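You operate a simulated robot arm through the tools that you are given. There is no shell and no other tool. Be economical: measure what you need, move in short steps, check, and stop when the job is done.

You are at the controls of a simulated robot arm. One attempt, no reset.

TASK
Press the minute key two times.

The check looks at the end state, three seconds after you hand in, the way a careful person would. Anything else that was tipped, shoved, dropped, spilled or broken makes it a failure.

THE ROBOT
A 7-joint arm with a two-finger parallel gripper, fixed in place. Base frame: the origin is at the foot of the arm, x ahead of it, y to its left, z up. Readings come in m, rad, newtons and seconds.
Its first joint turns from -2.897 to 2.897 rad. Payload 4.4 kg.
The TCP is the grasp point between the finger pads, 0.023 m short of the fingertips. In the tool frame z runs along the fingers and y along their closing line. Largest opening 0.094 m; finger width 0.038, thickness 0.01; the body of the gripper, 0.054 by 0.096 m, starts 0.039 m behind the TCP.
Orientation is that of the tool frame in the base frame, as [roll, pitch, yaw] about the fixed x, y, z axes, in that order (R = Rz(yaw) Ry(pitch) Rx(roll)). With the fingers straight down and closing along the base's y, the tool's x points along the base's -x, its y along +y and its z along -z.

THE INTERFACE
- The arm moves only by the tool arm_command. Its argument "motion" is a list of rows, each an object (a shift or turn left out is 0, a gripper value left out holds the last) with "slide": the shift along the base's x, y, z in units of 200 mm (1.0 is 200 mm), a list of three; "rotation": the turn, a rotation vector about the base's x, y, z in units of 45 degrees (1.0 is 45 degrees), a list of three; "jaw": the finger opening in m, from 0 to 0.094. In form: [{"slide": [x, y, z], "rotation": [ax, ay, az], "jaw": jaw}, ...]. A call has 1 to 20 rows; each row is the pose to reach, as a shift and turn from the pose commanded when the call began. A call with a number of a shift or a turn outside -1 to 1 is refused whole. Rows are played at 5 a second. More than 0.05 m and 0.15 rad between two rows, or a gripper value outside its range, and nothing of the call is played. Where a pose cannot be reached the arm comes as near as it can. A force on the tool above 40 N (or 10 N above the force at the start of the call, whichever is more), or a blocked arm, ends the call early, and 0.2 s more pass. The fingers move at their own pace (about 0.072 m/s each) and stop on an object; they squeeze with about 32 N. The grip force told is the motor's: it shows also when the fingers shut on nothing. Time passes only in rows, and 0.2 s behind the last, so rows that repeat a pose let the fingers close. The reply holds the time, the measured pose of the TCP, the force on the tool along the base axes, the opening and the grip force, in the units named above and with some noise.
- Cameras (640 x 400 px; columns grow to the right, rows downward): "scene" is fixed at [0.0521, 0.6501, 1.1639]; the picture's right is [-0.67, -0.74, 0.00], its down [-0.26, 0.24, -0.94] and it looks along [0.69, -0.63, -0.35] (base axes); focal length 330 px, centre (320, 200). "wrist" rides on the gripper at [-0.039, 0, -0.044] in the tool frame; the picture's right is [0.00, -1.00, 0.00], its down [0.97, 0.00, -0.24] and it looks along [0.24, 0.00, 0.97] (tool axes); focal length 218 px, centre (320, 200). There is no depth. A picture from a camera that has moved, and an enlarged one, comes with that camera's place and axes in the base frame and with its lens.
- snapshot(camera): a new picture of that camera. The clock stands still meanwhile.
- close_up(camera, box): a new picture of the part [left, top, right, bottom] of that camera's present view, enlarged. The clock stands still meanwhile.
- close_job(): hands the job in; it is judged then, once.

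Go step by step. Nothing tells you positions but the pictures and the camera data: compare them with the known pose of the tool, close in by small moves and look again before you grip or let go. The budget is 90 turns and 36 pictures, counting those below and the enlarged ones. Unless the task says otherwise, let go and move clear before handing in, and close with one line.

The tools are called after "Request:" by a JSON object that holds its "api" and its "payload". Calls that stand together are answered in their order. arm_command: Moves the arm, as the interface text tells. Its arguments: {"type":"object","properties":{"motion":{"type":"array","items":{"type":"object","properties":{"slide":{"type":"array","items":{"type":"number"}},"rotation":{"type":"array","items":{"type":"number"}},"jaw":{"type":"number"}}}}},"required":["motion"]} The other tools are called the same way: snapshot (camera) takes a picture; close_up (camera, box) takes an enlarged picture of a part of a camera's view; close_job () hands the job in.

At the start:

```text
clock: 0.0
tool_pos: [0.5773, -0.1842, 0.87]
ee_rot: [-3.141, 0.0, -3.142]
contact_force: [0.2, -0.1, -0.3]
opening: 0.094
grip_force: 0.1
```

scene: 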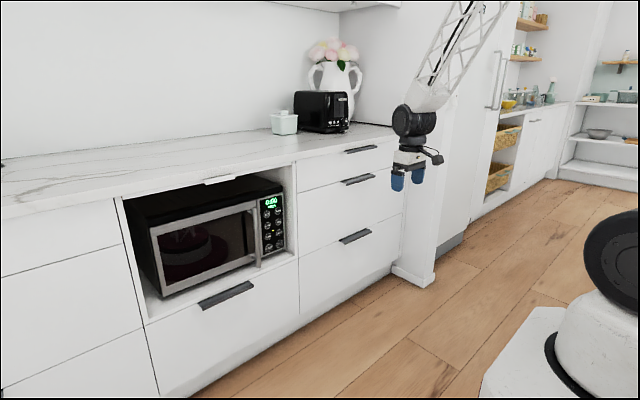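
wrist: 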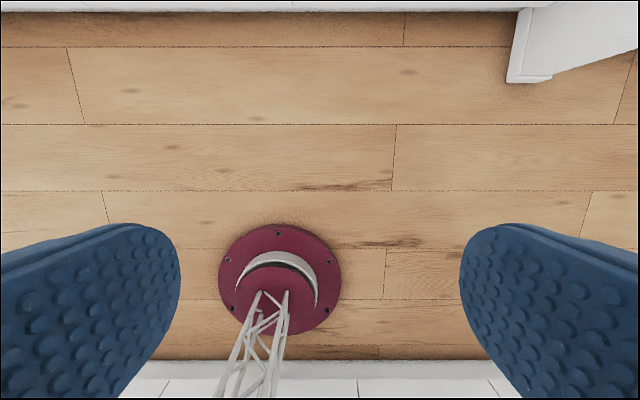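

The microwave sits in a niche of the cabinet, with a key panel on its right side. I will enlarge the panel to read the keys.

Request:
{"api": "close_up", "payload": {"camera": "scene", "box": [240, 180, 304, 270]}}

Request:
{"api": "close_up", "payload": {"camera": "scene", "box": [100, 160, 320, 310]}}

```text
4.44 times, centred on (272, 225) of scene
camera zoom: at [0.0521, 0.6501, 1.1639], right [-0.67, -0.74, 0.0], down [-0.26, 0.24, -0.94], along [0.69, -0.63, -0.35], focal length 1467 px, centre (533, 89)
```

zoom: 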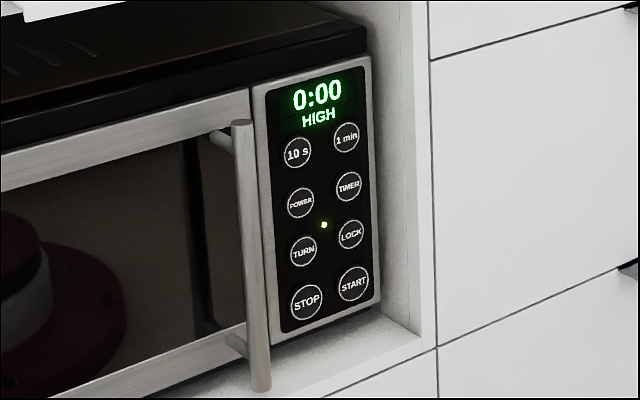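

```text
2.67 times, centred on (210, 235) of scene
camera zoom: at [0.0521, 0.6501, 1.1639], right [-0.67, -0.74, 0.0], down [-0.26, 0.24, -0.94], along [0.69, -0.63, -0.35], focal length 880 px, centre (613, 107)
```

zoom: 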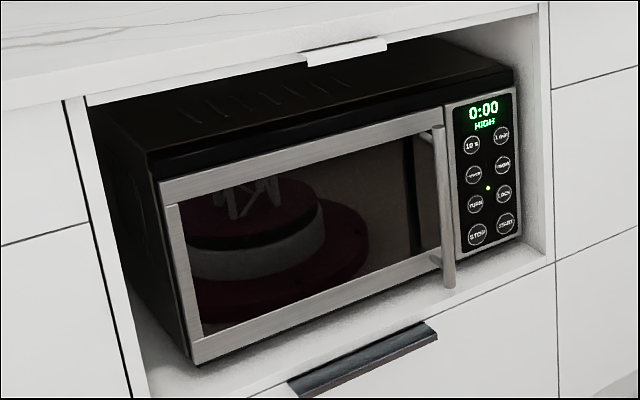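

The "1 min" key appears to be near x≈0.855, y≈0.097, z≈0.765, recessed in the niche. I will close the fingers and turn the tool to point at +x while shifting left, well clear of the cabinet.

Request:
{"api": "arm_command", "payload": {"motion": [{"slide": [0, 0.12, 0], "rotation": [0, -0.166, 0], "jaw": 0}, {"slide": [-0.05, 0.24, 0], "rotation": [0, -0.333, 0]}, {"slide": [-0.1, 0.36, 0], "rotation": [0, -0.5, 0]}, {"slide": [-0.15, 0.48, 0], "rotation": [0, -0.666, 0]}, {"slide": [-0.2, 0.6, 0], "rotation": [0, -0.833, 0]}, {"slide": [-0.2, 0.7, 0], "rotation": [0, -1, 0]}, {"slide": [-0.2, 0.7, 0], "rotation": [0, -1, 0]}]}}

Request:
{"api": "arm_command", "payload": {"motion": [{"slide": [0, 0.12, 0], "rotation": [0, -0.166, 0], "jaw": 0}, {"slide": [0, 0.24, 0], "rotation": [0, -0.333, 0]}, {"slide": [0, 0.36, 0], "rotation": [0, -0.5, 0]}, {"slide": [0, 0.48, 0], "rotation": [0, -0.666, 0]}, {"slide": [0, 0.6, 0], "rotation": [0, -0.833, 0]}, {"slide": [0, 0.7, 0], "rotation": [0, -1, 0]}, {"slide": [0, 0.7, 0], "rotation": [0, -1, 0]}, {"slide": [0, 0.7, 0], "rotation": [0, -1, 0]}]}}

Request:
{"api": "snapshot", "payload": {"camera": "wrist"}}

Request:
{"api": "snapshot", "payload": {"camera": "scene"}}

```text
clock: 1.6
tool_pos: [0.5079, -0.0414, 0.7445]
ee_rot: [3.11, 0.541, 3.119]
contact_force: [-0.1, -0.3, 2.1]
opening: 0.0003
grip_force: 32.1
```

```text
clock: 3.4
tool_pos: [0.4745, -0.0277, 0.9046]
ee_rot: [3.078, 1.546, 3.127]
contact_force: [0.4, 0.9, 0.8]
opening: 0.0
grip_force: 32.0
out of reach, approached as far as the arm can: row 1, 2, 3, 4, 5, 6, 7, 8
```

```text
31 pictures are left
camera wrist: at [0.4313, -0.0306, 0.9424], right [0.05, -1.0, 0.0], down [-0.26, -0.01, -0.96], along [0.96, 0.05, -0.26], focal length 218 px, centre (320, 200)
```

wrist: 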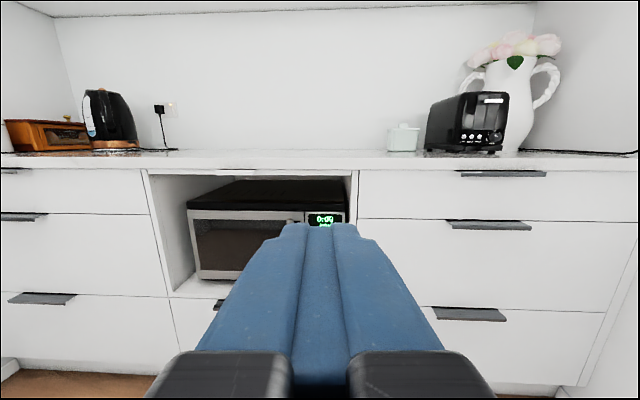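

```text
30 pictures are left
```

scene: 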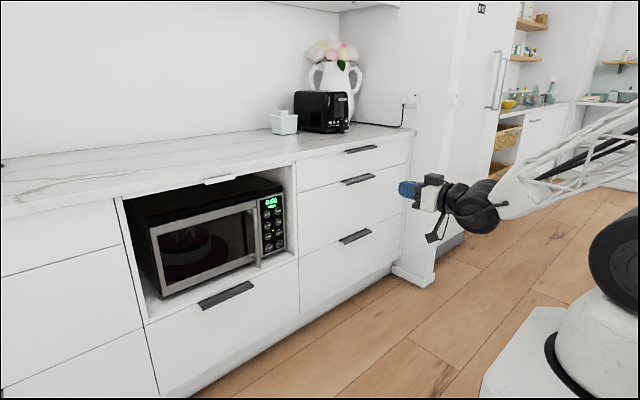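

The two views together put the key deeper, at about x≈1.04, y≈-0.03, z≈0.67. The tool is now horizontal; I will try a small move forward to see how the arm follows.

Request:
{"api": "arm_command", "payload": {"motion": [{"slide": [0.15, 0, 0]}, {"slide": [0.3, 0, 0]}, {"slide": [0.45, 0, 0]}, {"slide": [0.45, 0, 0]}, {"slide": [0.45, 0, 0]}]}}

```text
clock: 4.6
tool_pos: [0.566, -0.0434, 0.9051]
ee_rot: [3.068, 1.543, 3.124]
contact_force: [0.0, 0.4, -0.3]
opening: 0.0
grip_force: 31.6
out of reach, approached as far as the arm can: row 1, 2, 3, 4, 5
```

It follows forward. Next I roll the gripper so that the fingers close along z (narrow side to the niche wall).

Request:
{"api": "arm_command", "payload": {"motion": [{"rotation": [-0.166, 0, 0]}, {"rotation": [-0.333, 0, 0]}, {"rotation": [-0.5, 0, 0]}, {"rotation": [-0.666, 0, 0]}, {"rotation": [-0.833, 0, 0]}, {"rotation": [-1, 0, 0]}, {"rotation": [-1, 0, 0]}, {"rotation": [-1, 0, 0]}]}}

```text
clock: 6.4
tool_pos: [0.5221, -0.1195, 1.0101]
ee_rot: [-1.771, 0.834, -1.628]
contact_force: [0.6, 0.2, -0.4]
opening: 0.0
grip_force: 32.0
out of reach, approached as far as the arm can: row 1, 2, 3, 4, 5, 6, 7, 8
```

The arm drifted while rolling, probably near a joint limit. I will look at its posture.

Request:
{"api": "snapshot", "payload": {"camera": "scene"}}

Request:
{"api": "arm_command", "payload": {"motion": [{"slide": [0, 0, -0.2]}, {"slide": [0, 0, -0.4]}, {"slide": [0, 0, -0.4]}, {"slide": [0, 0, -0.4]}]}}

```text
29 pictures are left
```

scene: 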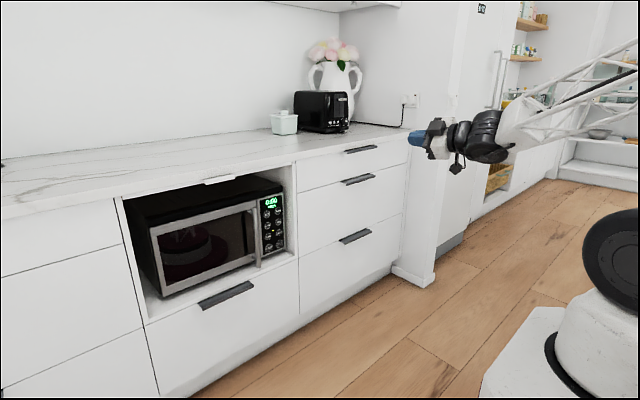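

```text
clock: 7.4
tool_pos: [0.4913, -0.1317, 0.9641]
ee_rot: [-1.804, 0.849, -1.638]
contact_force: [-0.8, -0.5, 0.0]
opening: 0.0001
grip_force: 32.8
out of reach, approached as far as the arm can: row 1, 2, 3, 4
```

Too close in, the wrist seems to be limited; I will go forward, where the arm is more stretched.

Request:
{"api": "arm_command", "payload": {"motion": [{"slide": [0.15, 0, 0]}, {"slide": [0.3, 0, 0]}, {"slide": [0.45, 0, 0]}, {"slide": [0.6, 0, 0]}, {"slide": [0.75, 0, 0]}, {"slide": [0.9, 0, 0]}, {"slide": [0.9, 0, 0]}, {"slide": [0.9, 0, 0]}]}}

```text
clock: 9.2
tool_pos: [0.6525, -0.1607, 1.0229]
ee_rot: [-1.851, 0.861, -1.658]
contact_force: [0.6, -0.4, -0.8]
opening: 0.0002
grip_force: 31.9
out of reach, approached as far as the arm can: row 1, 2, 3, 4, 5, 6, 7, 8
```

The roll is what strains the arm, so I will undo it and see whether the unrolled horizontal pose is clean further out.

Request:
{"api": "arm_command", "payload": {"motion": [{"rotation": [0.166, 0, 0]}, {"rotation": [0.333, 0, 0]}, {"rotation": [0.5, 0, 0]}, {"rotation": [0.666, 0, 0]}, {"rotation": [0.833, 0, 0]}, {"rotation": [0.92, 0, 0]}, {"rotation": [0.92, 0, 0]}, {"rotation": [0.92, 0, 0]}]}}

Request:
{"api": "arm_command", "payload": {"motion": [{"slide": [0.1, 0, -0.15]}, {"slide": [0.2, 0, -0.3]}, {"slide": [0.3, 0, -0.45]}, {"slide": [0.3, 0, -0.6]}, {"slide": [0.3, 0, -0.6]}, {"slide": [0.3, 0, -0.6]}]}}

```text
clock: 11.0
tool_pos: [0.6552, -0.1608, 1.0225]
ee_rot: [2.676, 1.513, 2.888]
contact_force: [-0.1, -0.1, 0.5]
opening: 0.0
grip_force: 32.2
```

```text
clock: 12.4
tool_pos: [0.7127, -0.1621, 0.9016]
ee_rot: [2.685, 1.512, 2.897]
contact_force: [0.4, 0.2, -0.2]
opening: 0.0
grip_force: 31.8
```

The arm is now clean at z=0.90, with the tool yawed 12° left. I'll straighten the yaw and move to in front of the key.

Request:
{"api": "arm_command", "payload": {"motion": [{"slide": [0, 0.15, -0.1], "rotation": [0, 0, -0.13]}, {"slide": [0, 0.3, -0.25], "rotation": [0, 0, -0.27]}, {"slide": [0, 0.45, -0.4], "rotation": [0, 0, -0.27]}, {"slide": [0, 0.65, -0.5], "rotation": [0, 0, -0.27]}, {"slide": [0, 0.65, -0.5], "rotation": [0, 0, -0.27]}, {"slide": [0, 0.65, -0.5], "rotation": [0, 0, -0.27]}]}}

Request:
{"api": "snapshot", "payload": {"camera": "wrist"}}

```text
clock: 13.8
tool_pos: [0.7062, -0.0919, 0.808]
ee_rot: [2.696, 1.506, 2.735]
contact_force: [0.1, -0.1, -0.5]
opening: 0.0002
grip_force: 31.9
out of reach, approached as far as the arm can: row 3, 4, 5, 6
```

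```text
28 pictures are left
camera wrist: at [0.6639, -0.0944, 0.8488], right [0.04, -1.0, -0.03], down [-0.3, 0.02, -0.95], along [0.95, 0.04, -0.3], focal length 218 px, centre (320, 200)
```

wrist: 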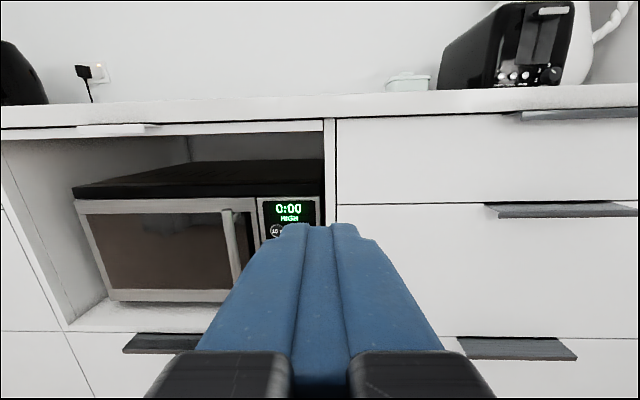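

Leftward motion at this distance is limited. I will move further forward (still short of the cabinet front, around x≈0.95) and down and see if it loosens.

Request:
{"api": "arm_command", "payload": {"motion": [{"slide": [0.15, 0, -0.05]}, {"slide": [0.3, 0, -0.1]}, {"slide": [0.45, 0, -0.15]}, {"slide": [0.6, 0, -0.2]}, {"slide": [0.6, 0, -0.2]}, {"slide": [0.6, 0, -0.2]}]}}

```text
clock: 15.2
tool_pos: [0.8269, -0.1157, 0.7715]
ee_rot: [2.691, 1.506, 2.726]
contact_force: [-0.3, 0.6, -0.1]
opening: 0.0002
grip_force: 32.2
out of reach, approached as far as the arm can: row 1, 2, 3, 4, 5, 6
```

The limit looks like it comes from low height with the tool fully level. Tilting the fingers about 25° downward should relax it, and it can still press the key.

Request:
{"api": "arm_command", "payload": {"motion": [{"rotation": [0, 0.15, 0]}, {"rotation": [0, 0.3, 0]}, {"rotation": [0, 0.45, 0]}, {"rotation": [0, 0.55, 0]}, {"rotation": [0, 0.55, 0]}, {"rotation": [0, 0.55, 0]}]}}

Request:
{"api": "arm_command", "payload": {"motion": [{"slide": [0, 0.1, 0]}, {"slide": [0, 0.2, 0]}, {"slide": [0, 0.3, 0]}, {"slide": [0, 0.3, 0]}, {"slide": [0, 0.3, 0]}]}}

```text
clock: 16.6
tool_pos: [0.825, -0.1153, 0.7717]
ee_rot: [3.092, 1.086, 3.086]
contact_force: [-0.1, 0.5, 1.0]
opening: 0.0001
grip_force: 31.9
```

```text
clock: 17.8
tool_pos: [0.8257, -0.0625, 0.7729]
ee_rot: [3.081, 1.082, 3.087]
contact_force: [0.1, -0.4, -0.3]
opening: 0.0
grip_force: 32.4
out of reach, approached as far as the arm can: row 3, 4, 5
```

That freed it partly. A look from the scene camera at the arm's posture and the tool's place relative to the panel.

Request:
{"api": "snapshot", "payload": {"camera": "scene"}}

Request:
{"api": "snapshot", "payload": {"camera": "wrist"}}

```text
27 pictures are left
```

scene: 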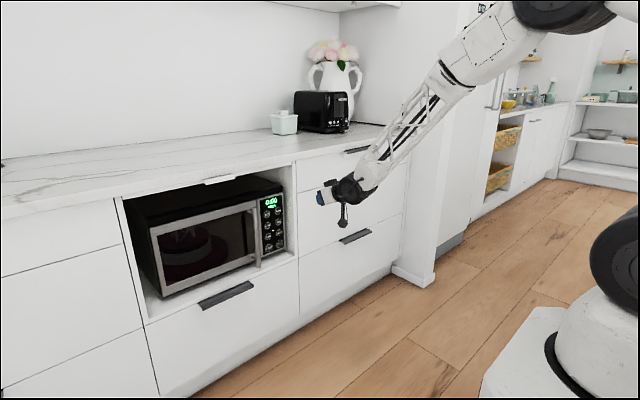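

```text
26 pictures are left
camera wrist: at [0.8039, -0.0643, 0.8284], right [0.0, -1.0, -0.03], down [-0.67, 0.02, -0.74], along [0.75, 0.02, -0.67], focal length 218 px, centre (320, 200)
```

wrist: 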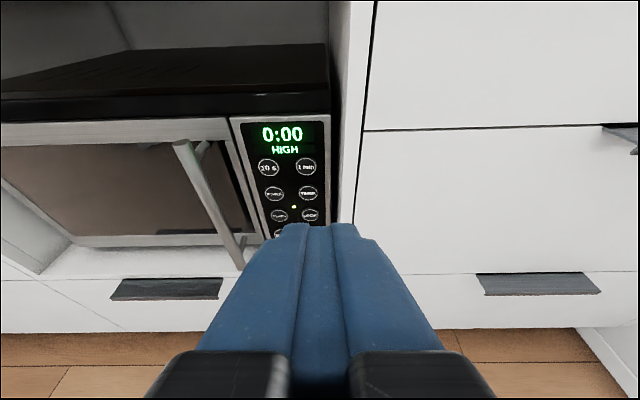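

Triangulating both views puts the "1 min" key at about (1.05, -0.040, 0.665), and the niche's right wall at about y≈-0.08. The gripper body is too wide in y for that, so I try rolling about the tool axis in this looser pose.

Request:
{"api": "arm_command", "payload": {"motion": [{"rotation": [-0.146, 0, 0.078]}, {"rotation": [-0.293, 0, 0.157]}, {"rotation": [-0.44, 0, 0.235]}, {"rotation": [-0.587, 0, 0.313]}, {"rotation": [-0.733, 0, 0.392]}, {"rotation": [-0.88, 0, 0.47]}, {"rotation": [-0.88, 0, 0.47]}, {"rotation": [-0.88, 0, 0.47]}]}}

```text
clock: 19.6
tool_pos: [0.8352, -0.0946, 0.8112]
ee_rot: [-2.448, 0.648, -2.135]
contact_force: [1.2, -0.8, -0.8]
opening: 0.0001
grip_force: 32.1
out of reach, approached as far as the arm can: row 1, 2, 3, 4, 5, 6, 7
```

Row 8 was reported reachable although the pose has not settled; I hold to see where it settles.

Request:
{"api": "arm_command", "payload": {"motion": [{"slide": [0, 0, 0]}, {"slide": [0, 0, 0]}, {"slide": [0, 0, 0]}]}}

```text
clock: 20.4
tool_pos: [0.8347, -0.0932, 0.8122]
ee_rot: [-2.447, 0.648, -2.137]
contact_force: [0.5, 0.2, 0.7]
opening: 0.0
grip_force: 31.9
```

The roll in this direction seems to hit the last joint's limit. I will roll the other way and see whether the arm gets free.

Request:
{"api": "arm_command", "payload": {"motion": [{"rotation": [0.13, 0.008, -0.1]}, {"rotation": [0.26, 0.016, -0.2]}, {"rotation": [0.39, 0.025, -0.3]}, {"rotation": [0.52, 0.033, -0.4]}, {"rotation": [0.65, 0.04, -0.5]}, {"rotation": [0.79, 0.05, -0.61]}, {"rotation": [0.79, 0.05, -0.61]}]}}

Request:
{"api": "arm_command", "payload": {"motion": [{"rotation": [0.13, 0.008, -0.1]}, {"rotation": [0.26, 0.016, -0.2]}, {"rotation": [0.39, 0.025, -0.3]}, {"rotation": [0.52, 0.033, -0.4]}, {"rotation": [0.65, 0.04, -0.5]}, {"rotation": [0.79, 0.05, -0.61]}, {"rotation": [0.79, 0.05, -0.61]}]}}

Request:
{"api": "arm_command", "payload": {"motion": [{"slide": [0, 0.1, 0]}, {"slide": [0, 0.2, 0]}, {"slide": [0, 0.3, 0]}, {"slide": [0, 0.3, 0]}, {"slide": [0, 0.3, 0]}]}}

```text
clock: 22.0
tool_pos: [0.8141, -0.069, 0.7617]
ee_rot: [-3.103, 0.874, -3.067]
contact_force: [-0.8, 0.7, -0.2]
opening: 0.0
grip_force: 31.9
out of reach, approached as far as the arm can: row 1, 2, 3, 4, 5, 6
```

```text
clock: 23.6
tool_pos: [0.8267, -0.0824, 0.7778]
ee_rot: [2.492, 0.568, 2.105]
contact_force: [0.6, 0.4, -0.1]
opening: 0.0
grip_force: 32.0
out of reach, approached as far as the arm can: row 1, 2, 3, 4, 5, 6, 7
```

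```text
clock: 24.8
tool_pos: [0.8202, -0.0216, 0.7685]
ee_rot: [2.56, 0.546, 2.125]
contact_force: [0.5, -1.1, 0.1]
opening: 0.0
grip_force: 31.7
out of reach, approached as far as the arm can: row 1, 2, 3, 4
```

The arm tolerates a steeper tilt (~45° down) better. I'll roll back towards the camera-left side keeping that tilt.

Request:
{"api": "arm_command", "payload": {"motion": [{"rotation": [-0.117, 0.01, 0.118]}, {"rotation": [-0.233, 0.02, 0.237]}, {"rotation": [-0.35, 0.03, 0.355]}, {"rotation": [-0.467, 0.04, 0.473]}, {"rotation": [-0.583, 0.05, 0.592]}, {"rotation": [-0.7, 0.06, 0.71]}, {"rotation": [-0.7, 0.06, 0.71]}]}}

Request:
{"api": "arm_command", "payload": {"motion": [{"rotation": [-0.117, 0.01, 0.118]}, {"rotation": [-0.233, 0.02, 0.237]}, {"rotation": [-0.35, 0.03, 0.355]}, {"rotation": [-0.467, 0.04, 0.473]}, {"rotation": [-0.583, 0.05, 0.592]}, {"rotation": [-0.7, 0.06, 0.71]}, {"rotation": [-0.7, 0.06, 0.71]}]}}

Request:
{"api": "arm_command", "payload": {"motion": [{"rotation": [-0.117, 0.01, 0.118]}, {"rotation": [-0.233, 0.02, 0.237]}, {"rotation": [-0.35, 0.03, 0.355]}, {"rotation": [-0.467, 0.04, 0.473]}, {"rotation": [-0.583, 0.05, 0.592]}, {"rotation": [-0.7, 0.06, 0.71]}, {"rotation": [-0.7, 0.06, 0.71]}]}}

```text
clock: 26.4
tool_pos: [0.8256, -0.0016, 0.7723]
ee_rot: [-3.133, 0.885, 3.099]
contact_force: [-0.4, -0.1, -0.3]
opening: 0.0
grip_force: 32.1
out of reach, approached as far as the arm can: row 1
```

```text
clock: 28.0
tool_pos: [0.8265, -0.0018, 0.7744]
ee_rot: [-2.504, 0.588, -2.175]
contact_force: [-0.1, -0.7, 0.2]
opening: 0.0002
grip_force: 32.3
```

```text
clock: 29.6
tool_pos: [0.8237, -0.001, 0.7729]
ee_rot: [-2.387, 0.058, -1.564]
contact_force: [-0.1, 0.3, -0.2]
opening: 0.0001
grip_force: 31.8
```

Now the roll is done cleanly: tilt 47°, fingers stacked in the vertical plane. Next I move to a place in front of the key, short of it.

Request:
{"api": "arm_command", "payload": {"motion": [{"slide": [0.1, -0.05, -0.07]}, {"slide": [0.2, -0.1, -0.14]}, {"slide": [0.3, -0.15, -0.21]}, {"slide": [0.4, -0.2, -0.28]}, {"slide": [0.53, -0.2, -0.36]}, {"slide": [0.53, -0.2, -0.36]}]}}

Request:
{"api": "snapshot", "payload": {"camera": "wrist"}}

Request:
{"api": "close_up", "payload": {"camera": "scene", "box": [210, 150, 370, 250]}}

```text
clock: 31.0
tool_pos: [0.9332, -0.0418, 0.7017]
ee_rot: [-2.385, 0.057, -1.564]
contact_force: [0.5, 0.0, 0.1]
opening: 0.0
grip_force: 31.8
```

```text
25 pictures are left
camera wrist: at [0.9013, -0.0046, 0.7355], right [0.73, -0.03, 0.69], down [-0.16, -0.98, 0.12], along [0.67, -0.19, -0.72], focal length 218 px, centre (320, 200)
```

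wrist: 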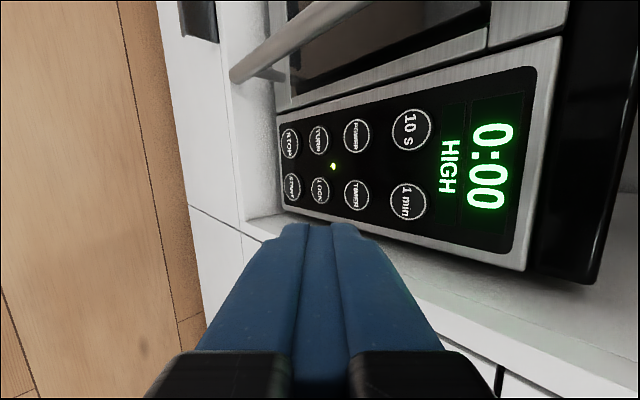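

```text
4.00 times, centred on (290, 200) of scene
camera zoom: at [0.0521, 0.6501, 1.1639], right [-0.67, -0.74, 0.0], down [-0.26, 0.24, -0.94], along [0.69, -0.63, -0.35], focal length 1320 px, centre (440, 200)
```

zoom: 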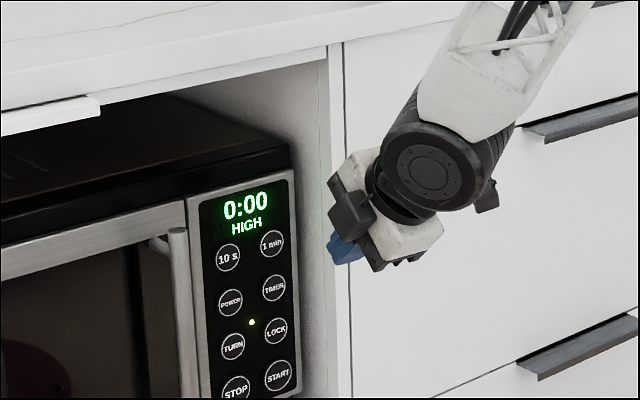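

Both views agree: key at about (1.051, -0.038, 0.667), and the wrist has room. I approach to about 2 cm in front of it.

Request:
{"api": "arm_command", "payload": {"motion": [{"slide": [0.1, 0.01, -0.06]}, {"slide": [0.2, 0.015, -0.12]}, {"slide": [0.3, 0.018, -0.125]}, {"slide": [0.37, 0.018, -0.125]}, {"slide": [0.37, 0.018, -0.125]}]}}

Request:
{"api": "snapshot", "payload": {"camera": "wrist"}}

Request:
{"api": "close_up", "payload": {"camera": "scene", "box": [230, 160, 326, 220]}}

```text
clock: 32.2
tool_pos: [1.005, -0.0369, 0.6768]
ee_rot: [-2.384, 0.058, -1.565]
contact_force: [0.3, -0.4, -0.4]
opening: 0.0
grip_force: 32.0
```

```text
23 pictures are left
camera wrist: at [0.9735, -0.0012, 0.7098], right [0.73, -0.03, 0.69], down [-0.16, -0.98, 0.12], along [0.67, -0.19, -0.72], focal length 218 px, centre (320, 200)
```

wrist: 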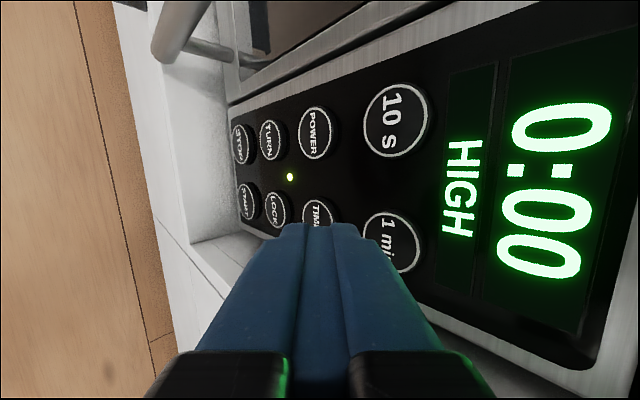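

```text
6.67 times, centred on (278, 190) of scene
camera zoom: at [0.0521, 0.6501, 1.1639], right [-0.67, -0.74, 0.0], down [-0.26, 0.24, -0.94], along [0.69, -0.63, -0.35], focal length 2200 px, centre (600, 267)
```

zoom: 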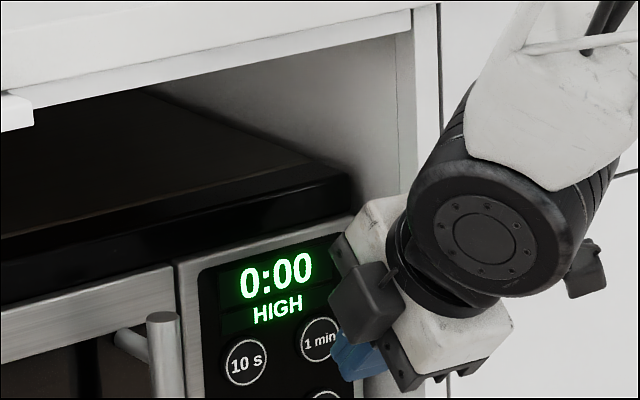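

The upper fingertip edge is level with the key, about 2 cm off. I creep forward in small steps watching the force.

Request:
{"api": "arm_command", "payload": {"motion": [{"slide": [0.02, 0, 0]}, {"slide": [0.04, 0, 0]}, {"slide": [0.06, 0, 0]}, {"slide": [0.06, 0, 0]}]}}

Request:
{"api": "snapshot", "payload": {"camera": "wrist"}}

```text
clock: 33.2
tool_pos: [1.0179, -0.0373, 0.6775]
ee_rot: [-2.385, 0.057, -1.564]
contact_force: [-0.1, -0.7, -0.4]
opening: 0.0
grip_force: 32.2
```

```text
21 pictures are left
camera wrist: at [0.9855, -0.0016, 0.7106], right [0.73, -0.03, 0.69], down [-0.16, -0.98, 0.12], along [0.67, -0.19, -0.72], focal length 218 px, centre (320, 200)
```

wrist: 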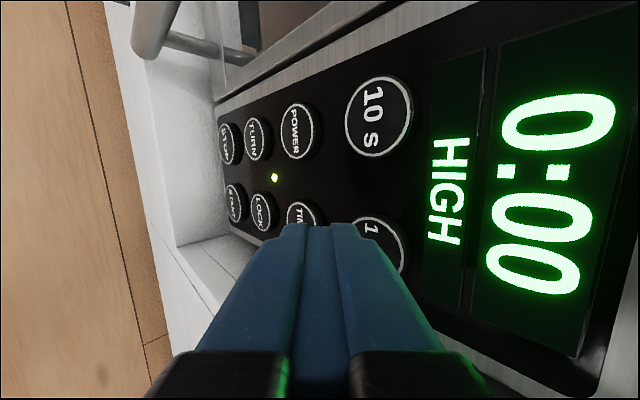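

Still no contact. I continue in 2 mm rows.

Request:
{"api": "arm_command", "payload": {"motion": [{"slide": [0.01, 0, 0]}, {"slide": [0.02, 0, 0]}, {"slide": [0.02, 0, 0]}]}}

Request:
{"api": "arm_command", "payload": {"motion": [{"slide": [0.01, 0, 0]}, {"slide": [0.01, 0, 0]}]}}

Request:
{"api": "snapshot", "payload": {"camera": "wrist"}}

```text
clock: 34.0
tool_pos: [1.0217, -0.0388, 0.6766]
ee_rot: [-2.385, 0.058, -1.564]
contact_force: [0.0, -0.3, 0.2]
opening: 0.0
grip_force: 32.3
```

```text
clock: 34.6
tool_pos: [1.0231, -0.0393, 0.6778]
ee_rot: [-2.386, 0.059, -1.563]
contact_force: [0.1, -0.1, 0.0]
opening: 0.0
grip_force: 32.2
```

```text
20 pictures are left
camera wrist: at [0.9918, -0.0019, 0.7102], right [0.73, -0.03, 0.69], down [-0.16, -0.98, 0.12], along [0.67, -0.19, -0.72], focal length 218 px, centre (320, 200)
```

wrist: 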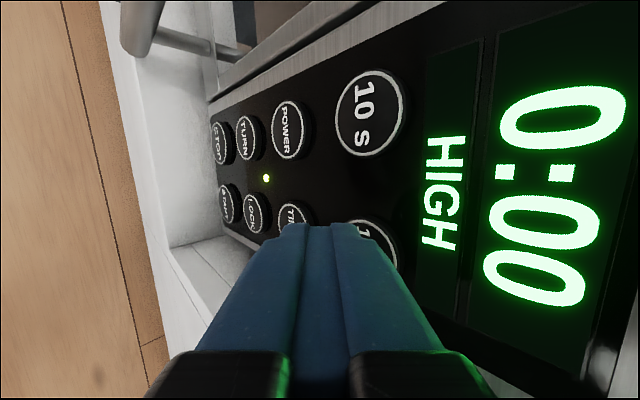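

Still no contact; the finger end is over the key. Continuing gently.

Request:
{"api": "arm_command", "payload": {"motion": [{"slide": [0.01, 0, 0]}, {"slide": [0.02, 0, 0]}, {"slide": [0.02, 0, 0]}]}}

Request:
{"api": "arm_command", "payload": {"motion": [{"slide": [0.01, 0, 0]}, {"slide": [0.01, 0, 0]}]}}

Request:
{"api": "snapshot", "payload": {"camera": "wrist"}}

```text
clock: 35.4
tool_pos: [1.0282, -0.0373, 0.6778]
ee_rot: [-2.384, 0.058, -1.563]
contact_force: [0.1, 0.4, 0.6]
opening: 0.0001
grip_force: 31.8
```

```text
clock: 36.0
tool_pos: [1.0282, -0.0379, 0.6766]
ee_rot: [-2.386, 0.059, -1.564]
contact_force: [0.6, 0.2, -1.1]
opening: 0.0
grip_force: 31.9
```

```text
19 pictures are left
camera wrist: at [0.9986, -0.0013, 0.7103], right [0.73, -0.03, 0.69], down [-0.16, -0.98, 0.12], along [0.67, -0.19, -0.72], focal length 218 px, centre (320, 200)
```

wrist: 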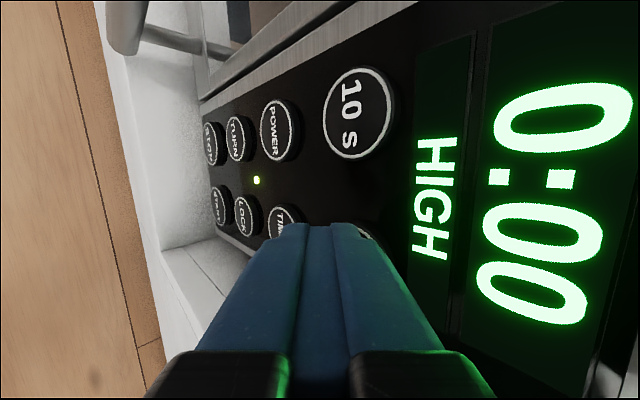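

No force yet; continuing 2 mm at a time.

Request:
{"api": "arm_command", "payload": {"motion": [{"slide": [0.01, 0, 0]}, {"slide": [0.01, 0, 0]}]}}

Request:
{"api": "arm_command", "payload": {"motion": [{"slide": [0.01, 0, 0]}, {"slide": [0.01, 0, 0]}]}}

Request:
{"api": "close_up", "payload": {"camera": "scene", "box": [230, 160, 326, 220]}}

```text
clock: 36.6
tool_pos: [1.0318, -0.0367, 0.6759]
ee_rot: [-2.386, 0.057, -1.564]
contact_force: [-0.5, 1.1, -0.1]
opening: 0.0
grip_force: 32.3
```

```text
clock: 37.2
tool_pos: [1.0332, -0.0379, 0.6771]
ee_rot: [-2.387, 0.058, -1.565]
contact_force: [0.4, -0.7, -0.7]
opening: 0.0
grip_force: 31.8
```

```text
6.67 times, centred on (278, 190) of scene
camera zoom: at [0.0521, 0.6501, 1.1639], right [-0.67, -0.74, 0.0], down [-0.26, 0.24, -0.94], along [0.69, -0.63, -0.35], focal length 2200 px, centre (600, 267)
```

zoom: 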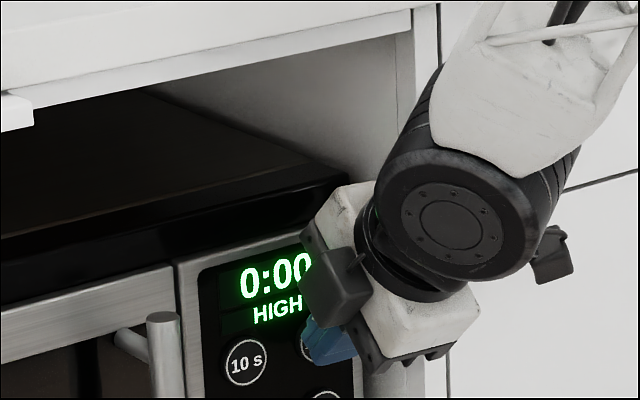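

Still free. I continue 2 mm at a time.

Request:
{"api": "arm_command", "payload": {"motion": [{"slide": [0.01, 0, 0]}, {"slide": [0.01, 0, 0]}]}}

Request:
{"api": "arm_command", "payload": {"motion": [{"slide": [0.01, 0, 0]}, {"slide": [0.01, 0, 0]}]}}

Request:
{"api": "snapshot", "payload": {"camera": "wrist"}}

```text
clock: 37.8
tool_pos: [1.035, -0.0381, 0.6776]
ee_rot: [-2.385, 0.058, -1.563]
contact_force: [0.3, 1.1, 0.1]
opening: 0.0
grip_force: 31.8
```

```text
clock: 38.4
tool_pos: [1.0381, -0.0388, 0.6784]
ee_rot: [-2.385, 0.058, -1.563]
contact_force: [-0.1, 0.5, 0.6]
opening: 0.0001
grip_force: 32.4
```

```text
17 pictures are left
camera wrist: at [1.0064, -0.0008, 0.7111], right [0.73, -0.03, 0.69], down [-0.16, -0.98, 0.12], along [0.67, -0.19, -0.72], focal length 218 px, centre (320, 200)
```

wrist: 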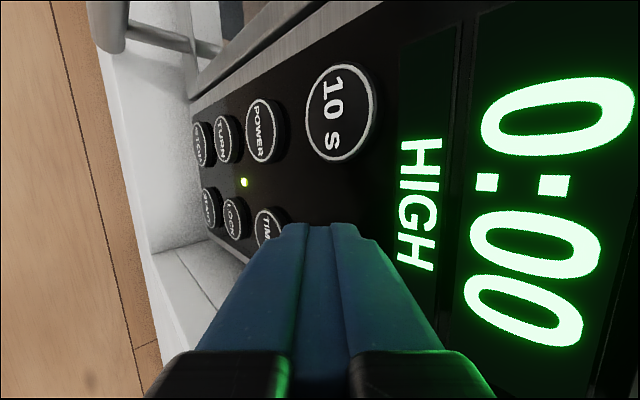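

The 10 s key from this view gives a key face near x≈1.056, so contact should be very close. Going on.

Request:
{"api": "arm_command", "payload": {"motion": [{"slide": [0.01, 0, 0]}, {"slide": [0.01, 0, 0]}]}}

Request:
{"api": "arm_command", "payload": {"motion": [{"slide": [0.01, 0, 0]}, {"slide": [0.01, 0, 0]}]}}

Request:
{"api": "close_up", "payload": {"camera": "scene", "box": [240, 180, 304, 220]}}

```text
clock: 39.0
tool_pos: [1.0396, -0.0386, 0.6771]
ee_rot: [-2.387, 0.058, -1.563]
contact_force: [-1.2, 0.8, -0.3]
opening: 0.0
grip_force: 32.3
```

```text
clock: 39.6
tool_pos: [1.0415, -0.0389, 0.6771]
ee_rot: [-2.387, 0.056, -1.564]
contact_force: [-4.1, 0.4, -1.1]
opening: 0.0002
grip_force: 32.3
```

```text
10.00 times, centred on (272, 200) of scene
camera zoom: at [0.0521, 0.6501, 1.1639], right [-0.67, -0.74, 0.0], down [-0.26, 0.24, -0.94], along [0.69, -0.63, -0.35], focal length 3301 px, centre (800, 200)
```

zoom: 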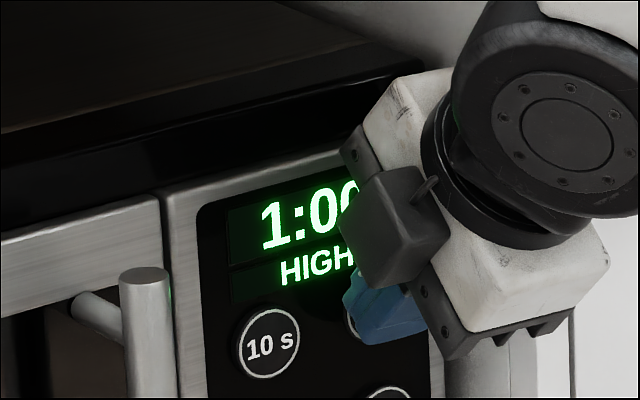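

Contact at about 4 N and the display now reads 1:00: one press registered. I back off 10 mm so the key releases, and check.

Request:
{"api": "arm_command", "payload": {"motion": [{"slide": [-0.02, 0, 0]}, {"slide": [-0.05, 0, 0]}, {"slide": [-0.05, 0, 0]}, {"slide": [-0.05, 0, 0]}]}}

Request:
{"api": "snapshot", "payload": {"camera": "wrist"}}

```text
clock: 40.6
tool_pos: [1.0321, -0.0394, 0.6762]
ee_rot: [-2.384, 0.059, -1.564]
contact_force: [-0.1, -0.7, 0.7]
opening: 0.0
grip_force: 32.2
```

```text
15 pictures are left
camera wrist: at [0.9999, -0.0022, 0.7097], right [0.73, -0.03, 0.69], down [-0.16, -0.98, 0.12], along [0.67, -0.19, -0.72], focal length 218 px, centre (320, 200)
```

wrist: 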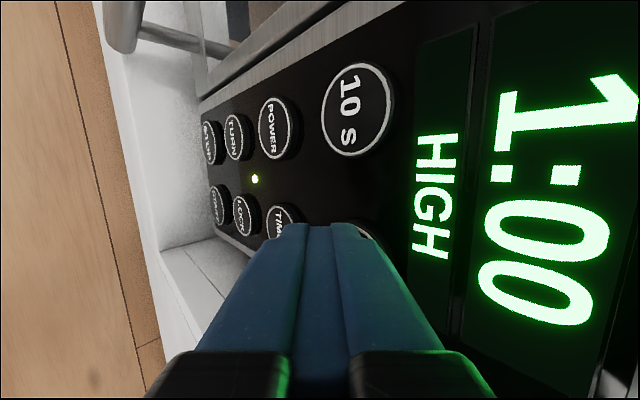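

The display reads 1:00 and the tool is free of the key. I make the second press to the same depth.

Request:
{"api": "arm_command", "payload": {"motion": [{"slide": [0.02, 0, 0]}, {"slide": [0.03, 0, 0]}, {"slide": [0.04, 0, 0]}, {"slide": [0.05, 0, 0]}, {"slide": [0.05, 0, 0]}]}}

Request:
{"api": "snapshot", "payload": {"camera": "wrist"}}

```text
clock: 41.8
tool_pos: [1.0408, -0.0386, 0.6766]
ee_rot: [-2.385, 0.057, -1.564]
contact_force: [-4.1, 1.1, -0.5]
opening: 0.0002
grip_force: 31.9
```

```text
14 pictures are left
camera wrist: at [1.0095, -0.0015, 0.7096], right [0.73, -0.03, 0.68], down [-0.16, -0.98, 0.12], along [0.67, -0.19, -0.72], focal length 218 px, centre (320, 200)
```

wrist: 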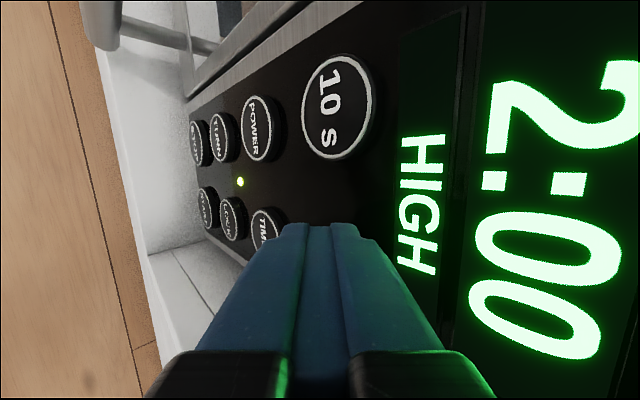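

The display reads 2:00. I retreat straight back, clear of the niche.

Request:
{"api": "arm_command", "payload": {"motion": [{"slide": [-0.03, 0, 0]}, {"slide": [-0.12, 0, 0]}, {"slide": [-0.25, 0, 0]}, {"slide": [-0.4, 0, 0.06]}, {"slide": [-0.55, 0, 0.12]}, {"slide": [-0.75, 0, 0.25]}, {"slide": [-0.95, 0, 0.4]}, {"slide": [-0.95, 0, 0.4]}]}}

Request:
{"api": "close_up", "payload": {"camera": "scene", "box": [100, 160, 320, 310]}}

```text
clock: 43.6
tool_pos: [0.8495, -0.0366, 0.7546]
ee_rot: [-2.386, 0.058, -1.563]
contact_force: [-0.6, -0.3, -0.2]
opening: 0.0002
grip_force: 32.3
```

```text
2.67 times, centred on (210, 235) of scene
camera zoom: at [0.0521, 0.6501, 1.1639], right [-0.67, -0.74, 0.0], down [-0.26, 0.24, -0.94], along [0.69, -0.63, -0.35], focal length 880 px, centre (613, 107)
```

zoom: 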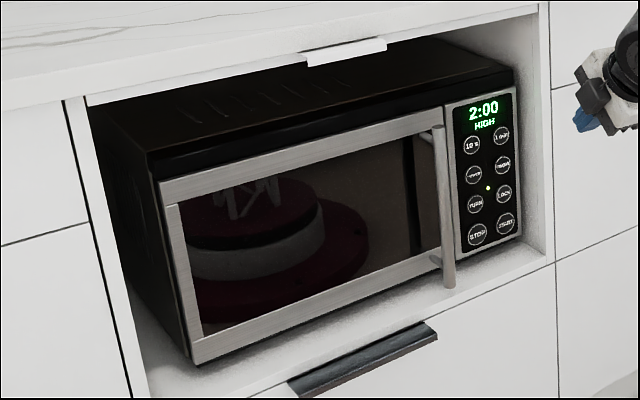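

The display shows 2:00, the microwave is unmoved and the arm is clear, so I hand in.

Request:
{"api": "close_job", "payload": {}}

```text
The job is handed in.
```

I pressed the "1 min" key twice. The display reads 2:00, the microwave has not moved, and the arm is clear of it.
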